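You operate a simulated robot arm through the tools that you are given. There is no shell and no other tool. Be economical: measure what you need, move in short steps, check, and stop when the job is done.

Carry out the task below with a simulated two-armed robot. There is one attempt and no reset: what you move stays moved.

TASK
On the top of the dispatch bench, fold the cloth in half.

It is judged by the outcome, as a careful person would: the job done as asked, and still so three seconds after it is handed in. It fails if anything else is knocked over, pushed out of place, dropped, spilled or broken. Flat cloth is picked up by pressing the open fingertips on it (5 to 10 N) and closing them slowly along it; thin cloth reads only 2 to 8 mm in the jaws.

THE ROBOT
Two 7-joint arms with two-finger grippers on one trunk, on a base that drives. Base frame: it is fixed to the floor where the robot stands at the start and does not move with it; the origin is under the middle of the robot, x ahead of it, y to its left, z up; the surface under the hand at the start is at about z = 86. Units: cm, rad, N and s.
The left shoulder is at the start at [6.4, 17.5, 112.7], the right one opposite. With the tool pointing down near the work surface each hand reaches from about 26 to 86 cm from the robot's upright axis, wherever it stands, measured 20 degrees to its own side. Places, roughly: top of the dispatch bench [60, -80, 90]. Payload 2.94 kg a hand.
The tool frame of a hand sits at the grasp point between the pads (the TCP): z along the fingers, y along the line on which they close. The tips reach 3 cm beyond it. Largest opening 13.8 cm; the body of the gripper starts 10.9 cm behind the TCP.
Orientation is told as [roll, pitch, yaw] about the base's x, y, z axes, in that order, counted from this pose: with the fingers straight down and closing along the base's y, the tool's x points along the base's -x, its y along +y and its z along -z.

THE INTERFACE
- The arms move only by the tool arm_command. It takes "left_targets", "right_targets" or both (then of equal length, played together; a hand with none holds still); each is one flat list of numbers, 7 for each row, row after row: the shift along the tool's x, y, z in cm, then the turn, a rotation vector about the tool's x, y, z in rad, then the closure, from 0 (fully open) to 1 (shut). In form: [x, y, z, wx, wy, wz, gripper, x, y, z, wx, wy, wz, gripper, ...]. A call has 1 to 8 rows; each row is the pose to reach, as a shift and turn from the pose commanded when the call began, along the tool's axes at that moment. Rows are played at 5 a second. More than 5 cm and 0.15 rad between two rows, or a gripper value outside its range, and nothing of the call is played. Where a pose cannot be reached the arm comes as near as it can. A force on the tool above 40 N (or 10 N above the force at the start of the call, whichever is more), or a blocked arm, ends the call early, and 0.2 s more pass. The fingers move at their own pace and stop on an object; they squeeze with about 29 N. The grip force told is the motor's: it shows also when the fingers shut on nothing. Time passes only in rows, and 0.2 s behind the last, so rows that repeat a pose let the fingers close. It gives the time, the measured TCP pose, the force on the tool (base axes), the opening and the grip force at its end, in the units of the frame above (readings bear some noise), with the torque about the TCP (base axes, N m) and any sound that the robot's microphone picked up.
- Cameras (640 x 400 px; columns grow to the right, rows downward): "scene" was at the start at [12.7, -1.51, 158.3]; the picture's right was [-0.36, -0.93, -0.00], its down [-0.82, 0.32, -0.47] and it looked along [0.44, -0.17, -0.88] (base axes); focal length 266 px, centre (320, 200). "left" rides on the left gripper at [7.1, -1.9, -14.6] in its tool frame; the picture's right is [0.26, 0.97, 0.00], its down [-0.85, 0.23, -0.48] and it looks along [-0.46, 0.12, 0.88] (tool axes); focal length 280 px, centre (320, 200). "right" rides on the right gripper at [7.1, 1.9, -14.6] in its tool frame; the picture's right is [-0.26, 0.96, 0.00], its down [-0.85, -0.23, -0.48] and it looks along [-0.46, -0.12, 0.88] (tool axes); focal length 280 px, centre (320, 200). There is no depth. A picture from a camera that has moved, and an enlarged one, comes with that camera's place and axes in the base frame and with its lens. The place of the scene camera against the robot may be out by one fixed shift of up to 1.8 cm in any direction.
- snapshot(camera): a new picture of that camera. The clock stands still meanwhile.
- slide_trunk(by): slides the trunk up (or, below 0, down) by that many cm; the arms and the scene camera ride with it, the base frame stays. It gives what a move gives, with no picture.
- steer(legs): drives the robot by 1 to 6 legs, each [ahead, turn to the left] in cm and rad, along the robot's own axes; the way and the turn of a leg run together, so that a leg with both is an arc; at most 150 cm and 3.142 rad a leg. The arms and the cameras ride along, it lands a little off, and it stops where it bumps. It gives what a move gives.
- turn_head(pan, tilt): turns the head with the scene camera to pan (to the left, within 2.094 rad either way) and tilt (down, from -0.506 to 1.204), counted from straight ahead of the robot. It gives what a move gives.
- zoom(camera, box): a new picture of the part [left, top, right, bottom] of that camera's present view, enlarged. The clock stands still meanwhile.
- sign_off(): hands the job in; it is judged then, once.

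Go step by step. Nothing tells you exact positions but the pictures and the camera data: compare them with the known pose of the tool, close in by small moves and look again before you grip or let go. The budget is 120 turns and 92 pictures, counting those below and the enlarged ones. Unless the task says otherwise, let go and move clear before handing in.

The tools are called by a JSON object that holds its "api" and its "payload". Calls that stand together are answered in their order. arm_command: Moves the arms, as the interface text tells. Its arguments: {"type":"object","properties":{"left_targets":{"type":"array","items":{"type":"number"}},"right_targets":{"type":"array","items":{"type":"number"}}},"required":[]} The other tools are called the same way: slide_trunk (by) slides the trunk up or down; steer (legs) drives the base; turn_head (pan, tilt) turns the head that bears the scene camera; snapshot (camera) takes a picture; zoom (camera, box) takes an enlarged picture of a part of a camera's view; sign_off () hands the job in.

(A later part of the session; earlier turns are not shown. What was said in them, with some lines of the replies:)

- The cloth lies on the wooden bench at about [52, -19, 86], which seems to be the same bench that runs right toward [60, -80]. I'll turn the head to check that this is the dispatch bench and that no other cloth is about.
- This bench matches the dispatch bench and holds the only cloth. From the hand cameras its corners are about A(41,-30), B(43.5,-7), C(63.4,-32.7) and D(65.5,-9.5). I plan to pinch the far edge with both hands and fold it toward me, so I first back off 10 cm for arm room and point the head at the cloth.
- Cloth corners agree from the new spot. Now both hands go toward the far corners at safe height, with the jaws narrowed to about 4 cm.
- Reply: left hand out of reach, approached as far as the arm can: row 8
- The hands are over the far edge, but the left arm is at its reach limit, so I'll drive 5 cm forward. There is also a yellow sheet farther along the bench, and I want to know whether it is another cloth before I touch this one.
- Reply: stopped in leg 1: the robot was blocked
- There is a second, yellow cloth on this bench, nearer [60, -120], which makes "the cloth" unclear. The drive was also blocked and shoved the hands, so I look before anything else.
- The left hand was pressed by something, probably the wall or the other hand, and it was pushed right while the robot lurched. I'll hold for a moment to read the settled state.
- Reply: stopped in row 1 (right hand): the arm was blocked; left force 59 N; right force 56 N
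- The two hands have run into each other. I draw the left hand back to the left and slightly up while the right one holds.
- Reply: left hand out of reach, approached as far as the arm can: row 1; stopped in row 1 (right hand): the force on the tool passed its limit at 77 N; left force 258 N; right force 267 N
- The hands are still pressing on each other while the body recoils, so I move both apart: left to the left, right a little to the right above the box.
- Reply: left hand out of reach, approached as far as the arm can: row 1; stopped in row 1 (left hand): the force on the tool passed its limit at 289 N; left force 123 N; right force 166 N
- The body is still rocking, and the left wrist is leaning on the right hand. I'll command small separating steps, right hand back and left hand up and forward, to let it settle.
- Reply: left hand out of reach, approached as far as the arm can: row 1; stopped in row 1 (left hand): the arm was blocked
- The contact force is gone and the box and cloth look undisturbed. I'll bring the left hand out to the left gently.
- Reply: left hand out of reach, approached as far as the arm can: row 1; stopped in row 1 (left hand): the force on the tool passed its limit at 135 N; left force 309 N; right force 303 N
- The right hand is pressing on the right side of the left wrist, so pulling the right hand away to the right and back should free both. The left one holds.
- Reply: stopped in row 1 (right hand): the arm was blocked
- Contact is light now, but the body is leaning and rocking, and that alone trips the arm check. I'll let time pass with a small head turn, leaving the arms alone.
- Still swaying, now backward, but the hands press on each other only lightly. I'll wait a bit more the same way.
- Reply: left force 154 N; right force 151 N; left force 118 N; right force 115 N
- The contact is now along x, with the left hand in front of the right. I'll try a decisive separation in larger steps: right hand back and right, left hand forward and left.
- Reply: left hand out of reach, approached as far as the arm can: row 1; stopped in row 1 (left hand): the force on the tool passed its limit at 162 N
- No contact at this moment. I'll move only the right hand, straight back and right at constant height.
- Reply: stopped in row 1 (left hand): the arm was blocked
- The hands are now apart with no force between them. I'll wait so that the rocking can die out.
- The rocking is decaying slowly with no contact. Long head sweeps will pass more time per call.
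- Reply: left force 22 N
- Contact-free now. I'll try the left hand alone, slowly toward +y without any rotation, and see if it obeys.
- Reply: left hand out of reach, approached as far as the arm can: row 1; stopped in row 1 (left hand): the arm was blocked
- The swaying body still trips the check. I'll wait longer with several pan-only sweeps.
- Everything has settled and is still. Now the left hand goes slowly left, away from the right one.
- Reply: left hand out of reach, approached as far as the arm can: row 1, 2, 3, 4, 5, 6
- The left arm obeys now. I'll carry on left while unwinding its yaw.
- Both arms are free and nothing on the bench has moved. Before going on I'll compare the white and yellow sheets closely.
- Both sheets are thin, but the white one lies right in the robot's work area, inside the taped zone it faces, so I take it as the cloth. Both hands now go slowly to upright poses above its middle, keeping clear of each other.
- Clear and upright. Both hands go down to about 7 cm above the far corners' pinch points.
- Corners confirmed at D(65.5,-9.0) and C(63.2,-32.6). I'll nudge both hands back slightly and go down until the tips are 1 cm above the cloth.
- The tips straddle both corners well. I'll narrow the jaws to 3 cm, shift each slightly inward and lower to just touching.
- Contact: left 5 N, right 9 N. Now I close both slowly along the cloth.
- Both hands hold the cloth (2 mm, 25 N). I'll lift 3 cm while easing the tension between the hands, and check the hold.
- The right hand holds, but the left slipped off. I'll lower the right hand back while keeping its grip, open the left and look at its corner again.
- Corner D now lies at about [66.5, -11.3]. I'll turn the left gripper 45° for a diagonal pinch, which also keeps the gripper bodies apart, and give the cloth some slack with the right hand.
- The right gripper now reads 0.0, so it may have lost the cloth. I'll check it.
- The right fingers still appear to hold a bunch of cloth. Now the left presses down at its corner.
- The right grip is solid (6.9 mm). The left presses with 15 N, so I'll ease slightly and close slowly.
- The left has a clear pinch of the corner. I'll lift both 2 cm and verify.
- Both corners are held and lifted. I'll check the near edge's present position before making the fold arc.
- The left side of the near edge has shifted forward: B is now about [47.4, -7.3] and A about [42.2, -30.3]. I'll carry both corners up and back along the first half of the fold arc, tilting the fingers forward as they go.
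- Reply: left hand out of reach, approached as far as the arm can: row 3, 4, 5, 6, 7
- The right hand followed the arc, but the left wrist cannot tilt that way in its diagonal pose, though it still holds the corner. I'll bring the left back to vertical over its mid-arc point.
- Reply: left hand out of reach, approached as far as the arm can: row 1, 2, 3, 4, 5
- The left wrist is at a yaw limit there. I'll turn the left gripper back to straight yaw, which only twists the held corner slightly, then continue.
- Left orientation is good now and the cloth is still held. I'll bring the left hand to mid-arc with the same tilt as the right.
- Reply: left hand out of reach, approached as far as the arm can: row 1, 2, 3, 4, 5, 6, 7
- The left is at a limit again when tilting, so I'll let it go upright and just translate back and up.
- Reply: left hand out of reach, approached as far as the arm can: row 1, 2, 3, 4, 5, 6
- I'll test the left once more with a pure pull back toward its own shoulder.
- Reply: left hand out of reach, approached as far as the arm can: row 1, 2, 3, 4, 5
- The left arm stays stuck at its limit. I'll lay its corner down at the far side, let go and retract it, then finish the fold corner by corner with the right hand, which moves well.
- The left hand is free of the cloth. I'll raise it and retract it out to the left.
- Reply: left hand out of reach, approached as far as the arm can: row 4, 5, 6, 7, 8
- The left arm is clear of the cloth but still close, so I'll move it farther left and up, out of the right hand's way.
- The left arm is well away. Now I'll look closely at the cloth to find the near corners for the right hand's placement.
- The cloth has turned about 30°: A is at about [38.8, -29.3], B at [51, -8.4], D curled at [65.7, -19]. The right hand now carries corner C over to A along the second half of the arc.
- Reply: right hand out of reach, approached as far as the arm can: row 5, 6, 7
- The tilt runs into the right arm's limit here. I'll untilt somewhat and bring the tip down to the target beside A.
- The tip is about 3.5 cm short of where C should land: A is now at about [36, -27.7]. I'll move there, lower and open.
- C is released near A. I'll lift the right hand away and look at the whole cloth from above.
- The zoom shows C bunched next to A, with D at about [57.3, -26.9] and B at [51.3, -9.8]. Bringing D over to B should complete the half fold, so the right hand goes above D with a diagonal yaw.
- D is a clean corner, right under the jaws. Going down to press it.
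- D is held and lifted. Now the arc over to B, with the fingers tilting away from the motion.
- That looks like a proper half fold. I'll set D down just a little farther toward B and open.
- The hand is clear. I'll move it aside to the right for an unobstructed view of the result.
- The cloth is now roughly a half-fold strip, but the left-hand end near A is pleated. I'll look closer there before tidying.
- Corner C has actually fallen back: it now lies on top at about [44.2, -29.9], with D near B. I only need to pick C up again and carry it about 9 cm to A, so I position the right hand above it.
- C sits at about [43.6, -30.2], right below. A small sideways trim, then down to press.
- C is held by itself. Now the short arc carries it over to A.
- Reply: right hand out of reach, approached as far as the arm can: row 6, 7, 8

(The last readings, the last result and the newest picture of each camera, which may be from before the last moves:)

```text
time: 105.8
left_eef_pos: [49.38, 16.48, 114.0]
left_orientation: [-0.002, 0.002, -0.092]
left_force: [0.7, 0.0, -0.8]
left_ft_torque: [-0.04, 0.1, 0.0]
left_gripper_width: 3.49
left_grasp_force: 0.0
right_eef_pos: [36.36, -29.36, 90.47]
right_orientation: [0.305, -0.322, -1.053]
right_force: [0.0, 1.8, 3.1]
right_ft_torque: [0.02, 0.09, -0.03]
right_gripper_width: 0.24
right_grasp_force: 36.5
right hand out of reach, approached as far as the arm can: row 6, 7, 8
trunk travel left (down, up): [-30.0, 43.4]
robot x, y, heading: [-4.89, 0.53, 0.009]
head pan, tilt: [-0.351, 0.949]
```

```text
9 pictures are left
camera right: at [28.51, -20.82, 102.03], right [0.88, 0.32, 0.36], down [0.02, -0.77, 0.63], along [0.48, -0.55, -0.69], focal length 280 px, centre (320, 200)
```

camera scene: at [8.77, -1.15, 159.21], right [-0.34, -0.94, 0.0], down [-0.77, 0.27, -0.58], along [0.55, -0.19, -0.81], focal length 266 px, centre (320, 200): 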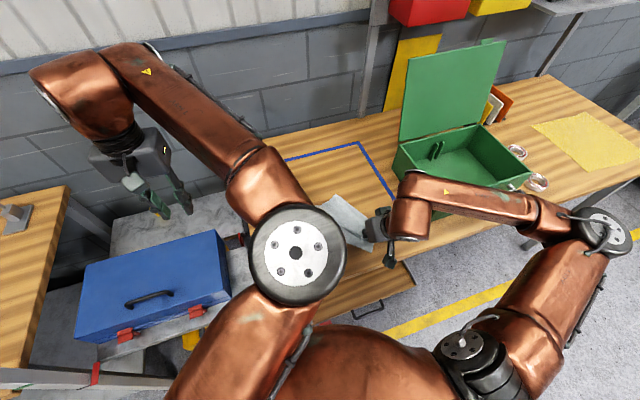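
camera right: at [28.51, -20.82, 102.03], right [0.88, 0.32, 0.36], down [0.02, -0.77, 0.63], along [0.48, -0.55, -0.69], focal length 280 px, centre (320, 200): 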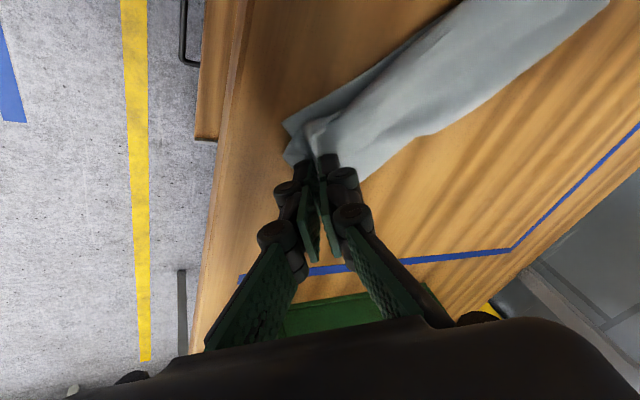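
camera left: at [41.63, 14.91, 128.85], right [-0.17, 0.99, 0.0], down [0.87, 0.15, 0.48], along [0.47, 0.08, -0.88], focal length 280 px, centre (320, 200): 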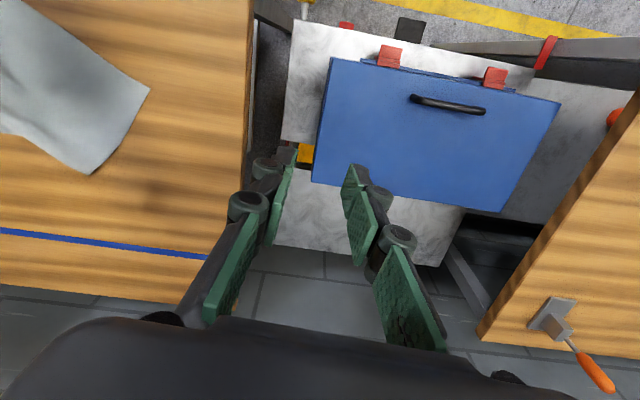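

I'm slightly short because of the tilt limit. I'll untilt and bring the tip onto A, then lower.

{"api": "arm_command", "payload": {"right_targets": [0.5, 0.2, -0.6, 0.059, 0.065, 0, 1, 1.3, 0.4, -1.1, 0.118, 0.13, 0, 1, 2.1, 0.6, -1.4, 0.177, 0.194, 0, 1, 2.86, 0.77, -1.39, 0.236, 0.259, 0, 1, 3.05, 0.6, -0.9, 0.236, 0.259, 0, 1, 3.05, 0.6, -0.8, 0.236, 0.259, 0, 1]}}

{"api": "snapshot", "payload": {"camera": "right"}}

```text
time: 107.2
left_eef_pos: [49.15, 16.13, 114.2]
left_orientation: [0.001, -0.002, -0.093]
left_force: [0.6, 0.1, -0.6]
left_ft_torque: [-0.01, 0.02, 0.04]
left_gripper_width: 3.44
left_grasp_force: 0.1
right_eef_pos: [34.93, -26.65, 90.38]
right_orientation: [0.061, -0.071, -1.007]
right_force: [0.2, -0.1, 3.6]
right_ft_torque: [-0.07, 0.21, -0.01]
right_gripper_width: 0.06
right_grasp_force: 28.1
trunk travel left (down, up): [-30.0, 43.4]
robot x, y, heading: [-5.05, 0.8, 0.007]
head pan, tilt: [-0.351, 0.949]
```

```text
8 pictures are left
camera right: at [31.45, -19.22, 104.61], right [0.95, 0.3, 0.08], down [0.22, -0.83, 0.52], along [0.22, -0.48, -0.85], focal length 280 px, centre (320, 200)
```

right: 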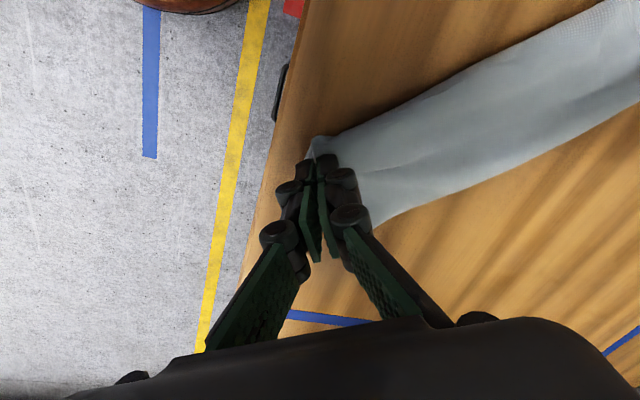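

That looks like a clean folded strip. I'll lower the last bit, open gently and rise straight up.

{"api": "arm_command", "payload": {"right_targets": [0, 0, 0.4, 0, 0, 0, 1, 0, 0, 0.9, 0, 0, 0, 1, 0, 0, 0.9, 0, 0, 0, 0.97, 0, 0, 0.9, 0, 0, 0, 0.93, 0, 0, 0.9, 0, 0, 0, 0.88, 0, 0, 0.9, 0, 0, 0, 0.82, 0, 0, 0.9, 0, 0, 0, 0.78, 0, 0, 0.9, 0, 0, 0, 0.78]}}

{"api": "arm_command", "payload": {"right_targets": [0, 0, -1, 0, 0, 0, 0.78, 0, 0, -3, 0, 0, 0, 0.78, 0, 0, -6, 0, 0, -0.1, 0.78, -0.5, -2, -10, 0, 0, -0.2, 0.78, -1, -4.5, -13, 0, 0, -0.3, 0.78, -1.5, -7, -16, 0, 0, -0.4, 0.78, -2, -9.5, -18, 0, 0, -0.5, 0.78, -2.5, -11.5, -19, 0, 0, -0.6, 0.78]}}

{"api": "snapshot", "payload": {"camera": "right"}}

```text
time: 109.0
left_eef_pos: [49.09, 16.1, 114.24]
left_orientation: [0.0, -0.001, -0.093]
left_force: [0.4, -0.4, -0.5]
left_ft_torque: [-0.03, 0.0, 0.01]
left_gripper_width: 3.44
left_grasp_force: 0.0
right_eef_pos: [35.08, -26.72, 89.39]
right_orientation: [0.062, -0.07, -1.006]
right_force: [0.1, -0.4, 0.3]
right_ft_torque: [-0.03, 0.0, 0.0]
right_gripper_width: 2.96
right_grasp_force: 0.1
trunk travel left (down, up): [-30.0, 43.4]
robot x, y, heading: [-4.75, 0.15, 0.007]
head pan, tilt: [-0.351, 0.949]
```

```text
time: 110.8
left_eef_pos: [49.03, 16.1, 114.24]
left_orientation: [0.0, -0.002, -0.091]
left_force: [-0.8, -0.7, 0.8]
left_ft_torque: [-0.01, -0.04, -0.01]
left_gripper_width: 3.44
left_grasp_force: 0.1
right_eef_pos: [24.93, -34.49, 107.91]
right_orientation: [0.01, -0.092, -0.402]
right_force: [0.7, 1.0, 0.3]
right_ft_torque: [-0.01, -0.04, -0.02]
right_gripper_width: 3.05
right_grasp_force: 0.1
trunk travel left (down, up): [-30.0, 43.4]
robot x, y, heading: [-4.78, 0.82, 0.005]
head pan, tilt: [-0.351, 0.949]
```

```text
7 pictures are left
camera right: at [17.85, -29.57, 121.79], right [0.62, 0.79, 0.03], down [0.65, -0.53, 0.55], along [0.45, -0.32, -0.83], focal length 280 px, centre (320, 200)
```

right: 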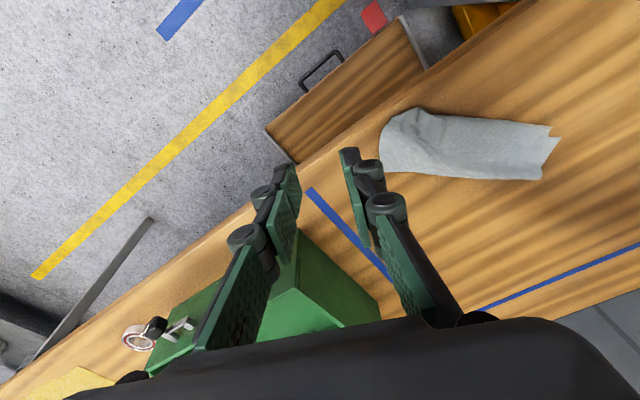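

{"api": "zoom", "payload": {"camera": "right", "box": [370, 90, 578, 220]}}

```text
3.08 times, centred on (474, 155) of right
camera zoom: at [17.85, -29.57, 121.79], right [0.62, 0.79, 0.03], down [0.65, -0.53, 0.55], along [0.45, -0.32, -0.83], focal length 863 px, centre (-154, 338)
```

zoom: 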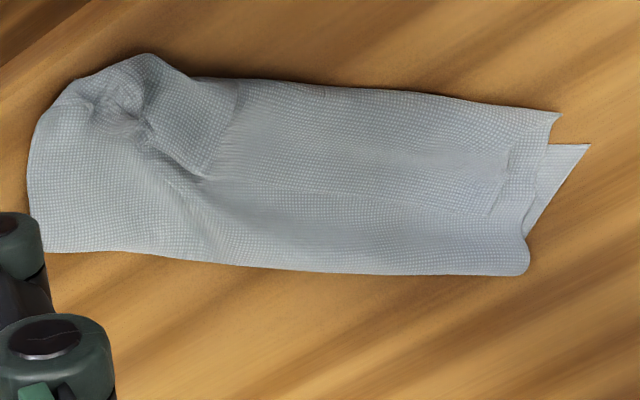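

The fold is good along its length (B/D end within about 2.5 cm), but corner C is turned back as a small dog-ear with its tip at about [40.6, -25.3]. I'll pick up that ear lightly and turn it over to A.

{"api": "arm_command", "payload": {"right_targets": [-1.2, 2, 1.5, 0, 0.015, -0.025, 0.87, -2.4, 4.1, 3.5, 0, 0.03, -0.05, 0.87, -3.6, 6.2, 5.8, 0, 0.045, -0.08, 0.87, -4.8, 8.2, 8.2, 0, 0.06, -0.1, 0.87, -5.9, 10.3, 10.6, 0, 0.07, -0.13, 0.87, -7.1, 12.3, 13, 0, 0.08, -0.16, 0.87, -8.3, 14.4, 15.8, 0, 0.092, -0.18, 0.87]}}

{"api": "zoom", "payload": {"camera": "right", "box": [200, 50, 440, 200]}}

```text
time: 112.4
left_eef_pos: [49.21, 16.16, 114.1]
left_orientation: [0.001, -0.001, -0.092]
left_force: [0.5, 0.0, 0.0]
left_ft_torque: [0.01, 0.05, -0.01]
left_gripper_width: 3.47
left_grasp_force: 0.0
right_eef_pos: [39.74, -24.86, 93.04]
right_orientation: [0.001, 0.0, -0.224]
right_force: [0.2, 0.0, -0.7]
right_ft_torque: [-0.02, 0.0, 0.01]
right_gripper_width: 1.79
right_grasp_force: 0.0
trunk travel left (down, up): [-30.0, 43.4]
robot x, y, heading: [-4.55, 0.69, 0.005]
head pan, tilt: [-0.351, 0.949]
```

```text
2.67 times, centred on (320, 125) of right
camera zoom: at [33.23, -21.46, 107.76], right [0.47, 0.88, 0.0], down [0.78, -0.41, 0.48], along [0.42, -0.22, -0.88], focal length 748 px, centre (320, 400)
```

zoom: 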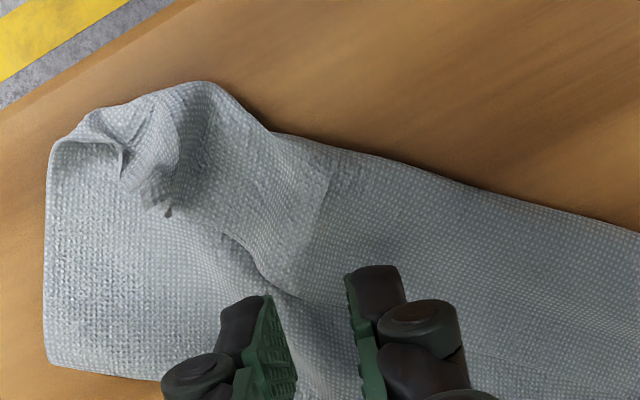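

The outline is already a proper half rectangle; only the C ear, with tip at about [39.7, -26.2], lies back on top. I'll shift over it and touch down lightly.

{"api": "arm_command", "payload": {"right_targets": [0.4, -0.6, 0.8, 0, 0, 0, 0.87, 0.84, -1.27, 1.8, 0, 0, 0, 0.87, 0.84, -1.27, 2.8, 0, 0, 0, 0.87, 0.84, -1.27, 3.4, 0, 0, 0, 0.87, 0.84, -1.27, 3.6, 0, 0, 0, 0.87, 0.84, -1.27, 3.7, 0, 0, 0, 0.87, 0.84, -1.27, 3.7, 0, 0, 0, 0.87]}}

```text
time: 114.0
left_eef_pos: [49.17, 16.23, 114.1]
left_orientation: [0.002, 0.0, -0.091]
left_force: [-1.5, 0.2, -0.2]
left_ft_torque: [-0.01, 0.0, 0.0]
left_gripper_width: 3.41
left_grasp_force: 0.0
right_eef_pos: [38.57, -25.88, 89.43]
right_orientation: [0.002, 0.0, -0.225]
right_force: [0.2, 0.6, 0.4]
right_ft_torque: [0.03, -0.02, 0.0]
right_gripper_width: 1.78
right_grasp_force: 0.0
trunk travel left (down, up): [-30.0, 43.4]
robot x, y, heading: [-5.02, 0.49, 0.01]
head pan, tilt: [-0.351, 0.949]
```

{"api": "arm_command", "payload": {"right_targets": [0, 0, 0.1, 0, 0, 0, 0.87, 0, 0, 0.2, 0, 0, 0, 0.87, 0, 0, 0.28, 0, 0, 0, 0.87, 0, 0, 0.28, 0, 0, 0, 0.87]}}

```text
time: 115.0
left_eef_pos: [49.04, 16.2, 114.11]
left_orientation: [0.0, -0.001, -0.094]
left_force: [0.5, -0.5, -0.8]
left_ft_torque: [0.04, -0.04, 0.0]
left_gripper_width: 3.46
left_grasp_force: 0.0
right_eef_pos: [38.56, -25.93, 89.14]
right_orientation: [0.0, -0.001, -0.224]
right_force: [-0.5, -0.9, 1.4]
right_ft_torque: [0.02, 0.01, 0.0]
right_gripper_width: 1.75
right_grasp_force: 0.1
trunk travel left (down, up): [-30.0, 43.4]
robot x, y, heading: [-4.65, 0.6, 0.009]
head pan, tilt: [-0.351, 0.949]
```

{"api": "arm_command", "payload": {"right_targets": [0, 0, 0.1, 0, 0, 0, 0.87, 0, 0, 0.12, 0, 0, 0, 0.89, 0, 0, 0.12, 0, 0, 0, 0.91, 0, 0, 0.12, 0, 0, 0, 0.935, 0, 0, 0.12, 0, 0, 0, 0.96, 0, 0, 0.1, 0, 0, 0, 1.0, 0, 0, 0.1, 0, 0, 0, 1.0]}}

{"api": "arm_command", "payload": {"right_targets": [0, 0, -0.5, 0, 0, 0, 1, 0.2, 0, -1.2, 0, 0, 0, 1, 0.5, 0, -2, 0, 0, 0, 1, 1, 0, -2.6, 0, 0, 0, 1]}}

{"api": "snapshot", "payload": {"camera": "right"}}

```text
time: 116.6
left_eef_pos: [49.09, 16.2, 114.11]
left_orientation: [0.001, 0.0, -0.091]
left_force: [1.5, -0.2, -0.6]
left_ft_torque: [-0.01, 0.02, -0.01]
left_gripper_width: 3.45
left_grasp_force: 0.1
right_eef_pos: [38.54, -25.95, 89.0]
right_orientation: [0.002, 0.001, -0.224]
right_force: [0.5, 0.3, 0.4]
right_ft_torque: [0.02, -0.03, 0.0]
right_gripper_width: 0.07
right_grasp_force: 30.8
trunk travel left (down, up): [-30.0, 43.4]
robot x, y, heading: [-4.99, 0.43, 0.011]
head pan, tilt: [-0.351, 0.949]
```

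```text
time: 117.6
left_eef_pos: [49.13, 16.24, 114.12]
left_orientation: [0.0, -0.001, -0.093]
left_force: [-0.4, -0.2, 0.2]
left_ft_torque: [0.02, 0.02, 0.0]
left_gripper_width: 3.42
left_grasp_force: 0.1
right_eef_pos: [37.49, -25.64, 91.51]
right_orientation: [0.0, -0.001, -0.222]
right_force: [-0.8, -0.5, 0.1]
right_ft_torque: [0.02, -0.01, -0.04]
right_gripper_width: 0.08
right_grasp_force: 31.1
trunk travel left (down, up): [-30.0, 43.4]
robot x, y, heading: [-4.68, 0.74, 0.01]
head pan, tilt: [-0.351, 0.949]
```

```text
4 pictures are left
camera right: at [30.98, -22.29, 106.25], right [0.47, 0.88, 0.0], down [0.78, -0.41, 0.48], along [0.42, -0.22, -0.88], focal length 280 px, centre (320, 200)
```

right: 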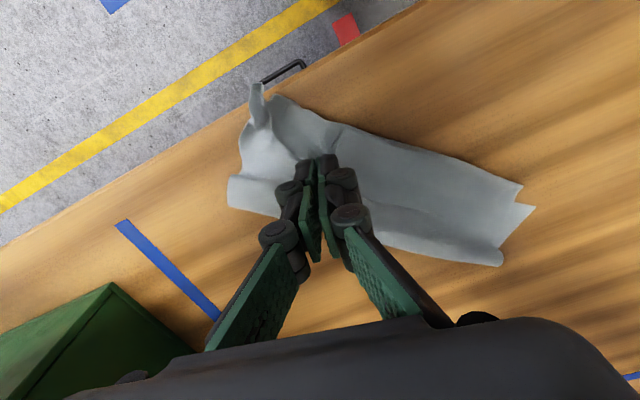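

The pinch has lifted the ear, and corner A's tip has sprung out flat toward me. I carry the ear over onto A, lower it and release.

{"api": "arm_command", "payload": {"right_targets": [0.9, -0.5, -0.5, 0, 0, 0, 1, 1.9, -1.1, -0.6, 0, 0, 0, 1, 2.9, -1.7, 0, 0, 0, 0, 1, 3.6, -2.25, 0.9, 0, 0, 0, 1, 3.9, -2.3, 1.9, 0, 0, 0, 1, 3.9, -2.3, 2.1, 0, 0, 0, 1, 3.9, -2.3, 2.1, 0, 0, 0, 0.93, 3.9, -2.3, 2.1, 0, 0, 0, 0.84]}}

{"api": "arm_command", "payload": {"right_targets": [0, 0, -1, 0, 0, 0, 0.84, 0, 0, -3, 0, 0, 0, 0.84, 0, 0, -6, 0, 0, 0, 0.84, 0, -3, -9, 0, 0, 0, 0.84, 0, -6, -12, 0, 0, 0, 0.84, 0, -9, -15, 0, 0, 0, 0.84, 0, -11, -17, 0, 0, 0, 0.84]}}

{"api": "zoom", "payload": {"camera": "right", "box": [300, 60, 620, 260]}}

```text
time: 119.4
left_eef_pos: [49.15, 16.08, 114.16]
left_orientation: [0.0, 0.0, -0.091]
left_force: [0.6, -0.6, 0.2]
left_ft_torque: [-0.02, 0.02, 0.02]
left_gripper_width: 3.44
left_grasp_force: 0.1
right_eef_pos: [33.33, -27.13, 89.48]
right_orientation: [0.001, 0.0, -0.221]
right_force: [-0.1, -0.3, -0.7]
right_ft_torque: [-0.01, 0.0, 0.01]
right_gripper_width: 2.21
right_grasp_force: 0.0
trunk travel left (down, up): [-30.0, 43.4]
robot x, y, heading: [-4.44, 0.26, 0.009]
head pan, tilt: [-0.351, 0.949]
```

```text
time: 121.0
left_eef_pos: [49.19, 16.12, 114.09]
left_orientation: [0.002, 0.0, -0.093]
left_force: [0.1, -0.9, -0.1]
left_ft_torque: [0.02, -0.01, 0.02]
left_gripper_width: 3.46
left_grasp_force: 0.0
right_eef_pos: [30.85, -38.02, 106.31]
right_orientation: [0.001, 0.0, -0.224]
right_force: [0.5, -0.8, 0.6]
right_ft_torque: [0.02, 0.04, 0.0]
right_gripper_width: 2.21
right_grasp_force: 0.0
trunk travel left (down, up): [-30.0, 43.4]
robot x, y, heading: [-4.58, 0.32, 0.014]
head pan, tilt: [-0.351, 0.949]
```

```text
2.00 times, centred on (460, 160) of right
camera zoom: at [24.29, -34.5, 121.06], right [0.47, 0.88, 0.0], down [0.78, -0.41, 0.47], along [0.42, -0.22, -0.88], focal length 561 px, centre (40, 280)
```

zoom: 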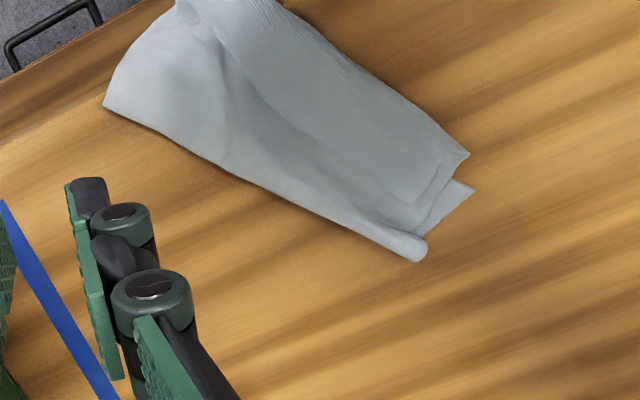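

The hold must have dragged the whole cloth a few centimetres toward me. I'll check the near end against the bench edge.

{"api": "snapshot", "payload": {"camera": "right"}}

```text
2 pictures are left
camera right: at [24.29, -34.5, 121.06], right [0.47, 0.88, 0.0], down [0.78, -0.41, 0.47], along [0.42, -0.22, -0.88], focal length 280 px, centre (320, 200)
```

right: 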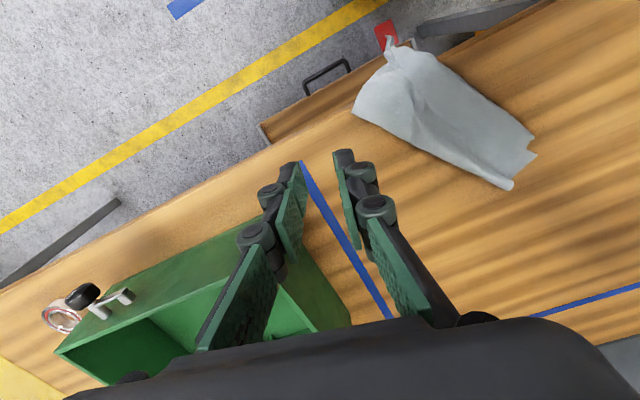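

The near end overhangs the bench edge (x about 31) by a few centimetres. I'll pinch all layers near the far end and pull the strip back along its own axis, which also straightens it.

{"api": "arm_command", "payload": {"right_targets": [-1.3, 2.7, 1, 0, 0, 0.09, 0.81, -2.7, 5.5, 2.5, 0, 0, 0.18, 0.81, -4.1, 8.3, 4.2, 0, 0, 0.27, 0.81, -5.5, 11, 6, 0, 0, 0.36, 0.81, -6.9, 13.8, 7.8, 0, 0, 0.45, 0.81, -8.2, 16.5, 9.6, 0, 0, 0.54, 0.81, -9.6, 19.3, 11.5, 0, 0, 0.63, 0.81, -10.9, 22, 13.3, 0, 0, 0.716, 0.81]}}

{"api": "arm_command", "payload": {"right_targets": [0, 0, 1.2, 0, 0, 0, 0.81, 0, 0, 2.4, 0, 0, 0, 0.81, 0, 0, 3.3, 0, 0, 0, 0.81, 0, 0, 3.7, 0, 0, 0, 0.81, 0, 0, 3.9, 0, 0, 0, 0.81, 0, 0, 4.0, 0, 0, 0, 0.81, 0, 0, 4.0, 0, 0, 0, 0.81]}}

```text
time: 122.8
left_eef_pos: [49.2, 16.27, 114.15]
left_orientation: [0.0, 0.001, -0.093]
left_force: [0.2, 0.8, -0.5]
left_ft_torque: [-0.01, -0.01, -0.02]
left_gripper_width: 3.46
left_grasp_force: 0.0
right_eef_pos: [46.5, -18.86, 93.32]
right_orientation: [0.001, 0.001, -0.944]
right_force: [-1.0, -0.3, -0.1]
right_ft_torque: [-0.03, -0.02, -0.01]
right_gripper_width: 2.58
right_grasp_force: 0.1
trunk travel left (down, up): [-30.0, 43.4]
robot x, y, heading: [-4.95, 0.23, 0.005]
head pan, tilt: [-0.351, 0.949]
```

```text
time: 124.4
left_eef_pos: [49.18, 16.18, 114.28]
left_orientation: [0.001, 0.0, -0.093]
left_force: [0.2, -0.5, 0.3]
left_ft_torque: [0.03, -0.01, 0.01]
left_gripper_width: 3.43
left_grasp_force: 0.0
right_eef_pos: [46.32, -18.64, 89.26]
right_orientation: [0.002, 0.002, -0.938]
right_force: [-0.5, -0.4, -0.2]
right_ft_torque: [0.02, 0.03, -0.01]
right_gripper_width: 2.62
right_grasp_force: 0.0
trunk travel left (down, up): [-30.0, 43.4]
robot x, y, heading: [-4.84, 0.53, 0.008]
head pan, tilt: [-0.351, 0.949]
```

{"api": "arm_command", "payload": {"right_targets": [0, 0, 0.2, 0, 0, 0, 0.81, 0, 0, 0.4, 0, 0, 0, 0.81, 0, 0, 0.42, 0, 0, 0, 0.84, 0, 0, 0.42, 0, 0, 0, 0.87, 0, 0, 0.42, 0, 0, 0, 0.9, 0, 0, 0.42, 0, 0, 0, 0.93, 0, 0, 0.4, 0, 0, 0, 0.96, 0, 0, 0.4, 0, 0, 0, 1.0]}}

{"api": "arm_command", "payload": {"right_targets": [0, 0, 0.1, 0, 0, 0, 1, 0, 0, -0.2, 0, 0, 0, 1]}}

```text
time: 126.2
left_eef_pos: [48.97, 16.2, 114.12]
left_orientation: [0.0, -0.001, -0.092]
left_force: [0.8, -0.8, -0.7]
left_ft_torque: [0.01, -0.02, 0.02]
left_gripper_width: 3.47
left_grasp_force: 0.1
right_eef_pos: [46.25, -18.73, 88.91]
right_orientation: [0.006, 0.0, -0.939]
right_force: [0.3, -0.8, 20.8]
right_ft_torque: [-0.09, 0.11, 0.02]
right_gripper_width: 0.23
right_grasp_force: 24.9
trunk travel left (down, up): [-30.0, 43.4]
robot x, y, heading: [-4.85, 0.43, 0.013]
head pan, tilt: [-0.351, 0.949]
```

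```text
time: 126.8
left_eef_pos: [49.1, 16.12, 114.04]
left_orientation: [0.0, -0.002, -0.093]
left_force: [0.4, 0.0, -0.6]
left_ft_torque: [0.02, 0.02, 0.03]
left_gripper_width: 3.48
left_grasp_force: 0.1
right_eef_pos: [46.27, -18.72, 88.86]
right_orientation: [0.002, 0.0, -0.941]
right_force: [0.6, -0.6, 4.7]
right_ft_torque: [-0.01, 0.07, -0.04]
right_gripper_width: 0.43
right_grasp_force: 24.6
trunk travel left (down, up): [-30.0, 43.4]
robot x, y, heading: [-5.01, 0.7, 0.012]
head pan, tilt: [-0.351, 0.949]
```

Gripped. Now I pull the strip about 9 cm along its axis, skimming the bench.

{"api": "arm_command", "payload": {"right_targets": [0, 0.5, -0.15, 0, 0, 0, 1, 0, 1.7, -0.2, 0, 0, 0, 1, 0, 3, -0.2, 0, 0, 0, 1, 0, 4.3, -0.2, 0, 0, 0, 1, 0, 5.6, -0.2, 0, 0, 0, 1, 0, 6.9, -0.2, 0, 0, 0, 1, 0, 8.2, -0.2, 0, 0, 0, 1, 0, 9.2, -0.2, 0, 0, 0, 1]}}

{"api": "snapshot", "payload": {"camera": "right"}}

```text
time: 128.6
left_eef_pos: [49.17, 16.2, 114.2]
left_orientation: [0.0, 0.0, -0.091]
left_force: [0.3, -0.1, -0.7]
left_ft_torque: [-0.01, 0.0, -0.01]
left_gripper_width: 3.44
left_grasp_force: 0.1
right_eef_pos: [53.83, -13.3, 89.23]
right_orientation: [0.002, 0.0, -0.938]
right_force: [-0.4, 0.3, -1.6]
right_ft_torque: [-0.04, -0.02, -0.01]
right_gripper_width: 0.61
right_grasp_force: 40.7
trunk travel left (down, up): [-30.0, 43.4]
robot x, y, heading: [-4.52, 0.74, 0.01]
head pan, tilt: [-0.351, 0.949]
```

```text
1 pictures are left
camera right: at [51.07, -6.44, 103.88], right [0.93, 0.36, 0.0], down [0.31, -0.82, 0.47], along [0.17, -0.44, -0.88], focal length 280 px, centre (320, 200)
```

right: 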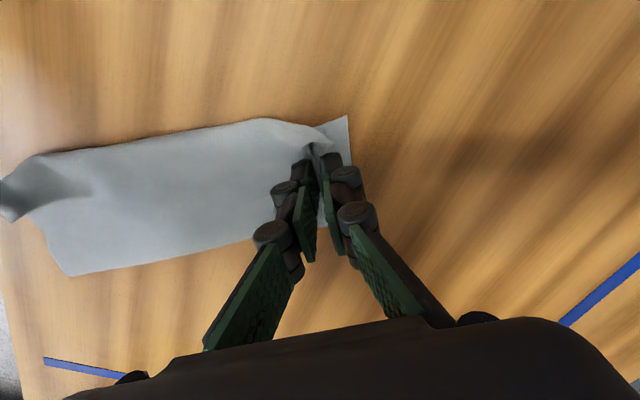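

The strip slid back as one piece, neatly folded and on the bench. I'll pull 3 cm more for margin, then open and lift straight up.

{"api": "arm_command", "payload": {"right_targets": [0, 1, 0, 0, 0, 0, 1, 0, 2, 0, 0, 0, 0, 1, 0, 3, 0, 0, 0, 0, 1, 0, 3, 0.2, 0, 0, 0, 0.97, 0, 3, 0.2, 0, 0, 0, 0.92, 0, 3, 0.2, 0, 0, 0, 0.86, 0, 3, 0.2, 0, 0, 0, 0.8, 0, 3, 0.2, 0, 0, 0, 0.8]}}

{"api": "arm_command", "payload": {"right_targets": [0, 0, -1, 0, 0, 0, 0.8, 0, 0, -3, 0, 0, 0, 0.8, 0, 0, -6, 0, 0, 0, 0.9, 0, 0, -8, 0, 0, 0, 1.0]}}

```text
time: 130.4
left_eef_pos: [49.15, 16.27, 114.31]
left_orientation: [0.001, -0.003, -0.092]
left_force: [-0.1, -0.3, 0.1]
left_ft_torque: [0.0, 0.01, 0.03]
left_gripper_width: 3.44
left_grasp_force: 0.1
right_eef_pos: [56.1, -11.53, 89.07]
right_orientation: [0.003, -0.001, -0.939]
right_force: [-0.7, 0.3, 6.6]
right_ft_torque: [-0.01, 0.03, 0.01]
right_gripper_width: 2.72
right_grasp_force: 0.0
trunk travel left (down, up): [-30.0, 43.4]
robot x, y, heading: [-4.51, 0.37, 0.012]
head pan, tilt: [-0.351, 0.949]
```

```text
time: 131.4
left_eef_pos: [49.05, 16.23, 114.26]
left_orientation: [0.0, 0.0, -0.093]
left_force: [0.4, -0.2, 1.0]
left_ft_torque: [-0.02, -0.01, 0.01]
left_gripper_width: 3.47
left_grasp_force: 0.0
right_eef_pos: [56.14, -11.39, 97.07]
right_orientation: [0.001, 0.003, -0.94]
right_force: [0.0, 0.7, 0.8]
right_ft_torque: [0.01, 0.02, 0.0]
right_gripper_width: 0.0
right_grasp_force: 16.4
trunk travel left (down, up): [-30.0, 43.4]
robot x, y, heading: [-4.82, 0.57, 0.011]
head pan, tilt: [-0.351, 0.949]
```

I'll bring the right hand aside and use the last picture on the whole strip.

{"api": "arm_command", "payload": {"right_targets": [-0.9, -4.5, -2.5, 0, 0, -0.09, 0.9, -1.8, -9, -5, 0, 0, -0.18, 0.9, -2.6, -13.5, -7, 0, 0, -0.27, 0.9, -3.5, -18, -8.5, 0, 0, -0.36, 0.9, -4.4, -22.5, -9.5, 0, 0, -0.45, 0.9, -5.3, -27, -10, 0, 0, -0.54, 0.9, -6.1, -31.5, -10, 0, 0, -0.63, 0.9, -7, -36.1, -10, 0, 0, -0.716, 0.9]}}

{"api": "zoom", "payload": {"camera": "right", "box": [380, 40, 640, 220]}}

```text
refused: row 1 steps farther than a row can; nothing moved
```

```text
2.22 times, centred on (510, 130) of right
camera zoom: at [53.5, -4.72, 111.74], right [0.93, 0.36, 0.0], down [0.31, -0.82, 0.47], along [0.17, -0.44, -0.88], focal length 623 px, centre (-102, 356)
```

zoom: 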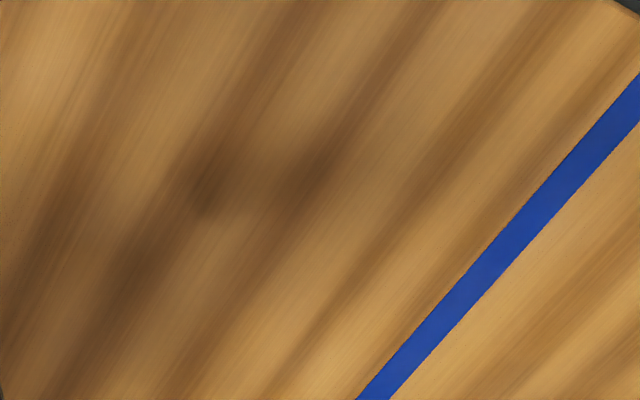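

The step was refused for being too long, so the last picture missed the cloth and I'm working without images now. The last good view showed the strip folded and lying on the bench, and the hand is clear, so I'll just raise and retract it without touching anything.

{"api": "arm_command", "payload": {"right_targets": [0, 0, -2.5, 0, 0, 0, 0.9, 0, 0, -5, 0, 0, 0, 0.9, 0, 0, -8, 0, 0, 0, 0.9, -0.7, -3, -10, 0, 0, -0.08, 0.9, -1.4, -7, -11, 0, 0, -0.16, 0.9, -2.2, -11, -12, 0, 0, -0.24, 0.9, -3, -15, -12, 0, 0, -0.32, 0.9, -3.8, -19, -12, 0, 0, -0.4, 0.9]}}

```text
time: 133.2
left_eef_pos: [48.92, 16.03, 114.22]
left_orientation: [0.002, -0.002, -0.093]
left_force: [-0.1, 0.2, 1.0]
left_ft_torque: [0.0, -0.06, 0.02]
left_gripper_width: 3.45
left_grasp_force: 0.1
right_eef_pos: [43.0, -26.08, 108.98]
right_orientation: [0.004, -0.001, -0.538]
right_force: [-0.1, -0.5, 0.5]
right_ft_torque: [0.04, -0.02, -0.04]
right_gripper_width: 1.38
right_grasp_force: 0.0
trunk travel left (down, up): [-30.0, 43.4]
robot x, y, heading: [-4.85, 0.56, 0.004]
head pan, tilt: [-0.351, 0.949]
```

Both hands are empty and clear, well above the bench, so I'm handing the job in.

{"api": "sign_off", "payload": {}}

```text
The job is handed in.
```

I folded the white cloth roughly in half on the dispatch bench, but it is not a neat fold. When last seen, one corner was still crumpled and stuck out a few centimetres, and at the other end the corners were about 2–3 cm apart.

- **Final state not seen:** I ran out of pictures before the last 3 cm pull and release, so I did not see the cloth as it now lies. In the last clear view it was a folded strip on the bench, moved and turned from where it started.
- **Which cloth:** there is a second, yellow sheet at the far end of the bench. I took the white one in front of the robot to be "the cloth" and left the yellow one alone.
- **Arm collision:** early on, a short drive was blocked, the two hands ran into each other, and the robot rocked for a while. I saw nothing knocked over or moved afterwards, and both hands are now empty and clear.
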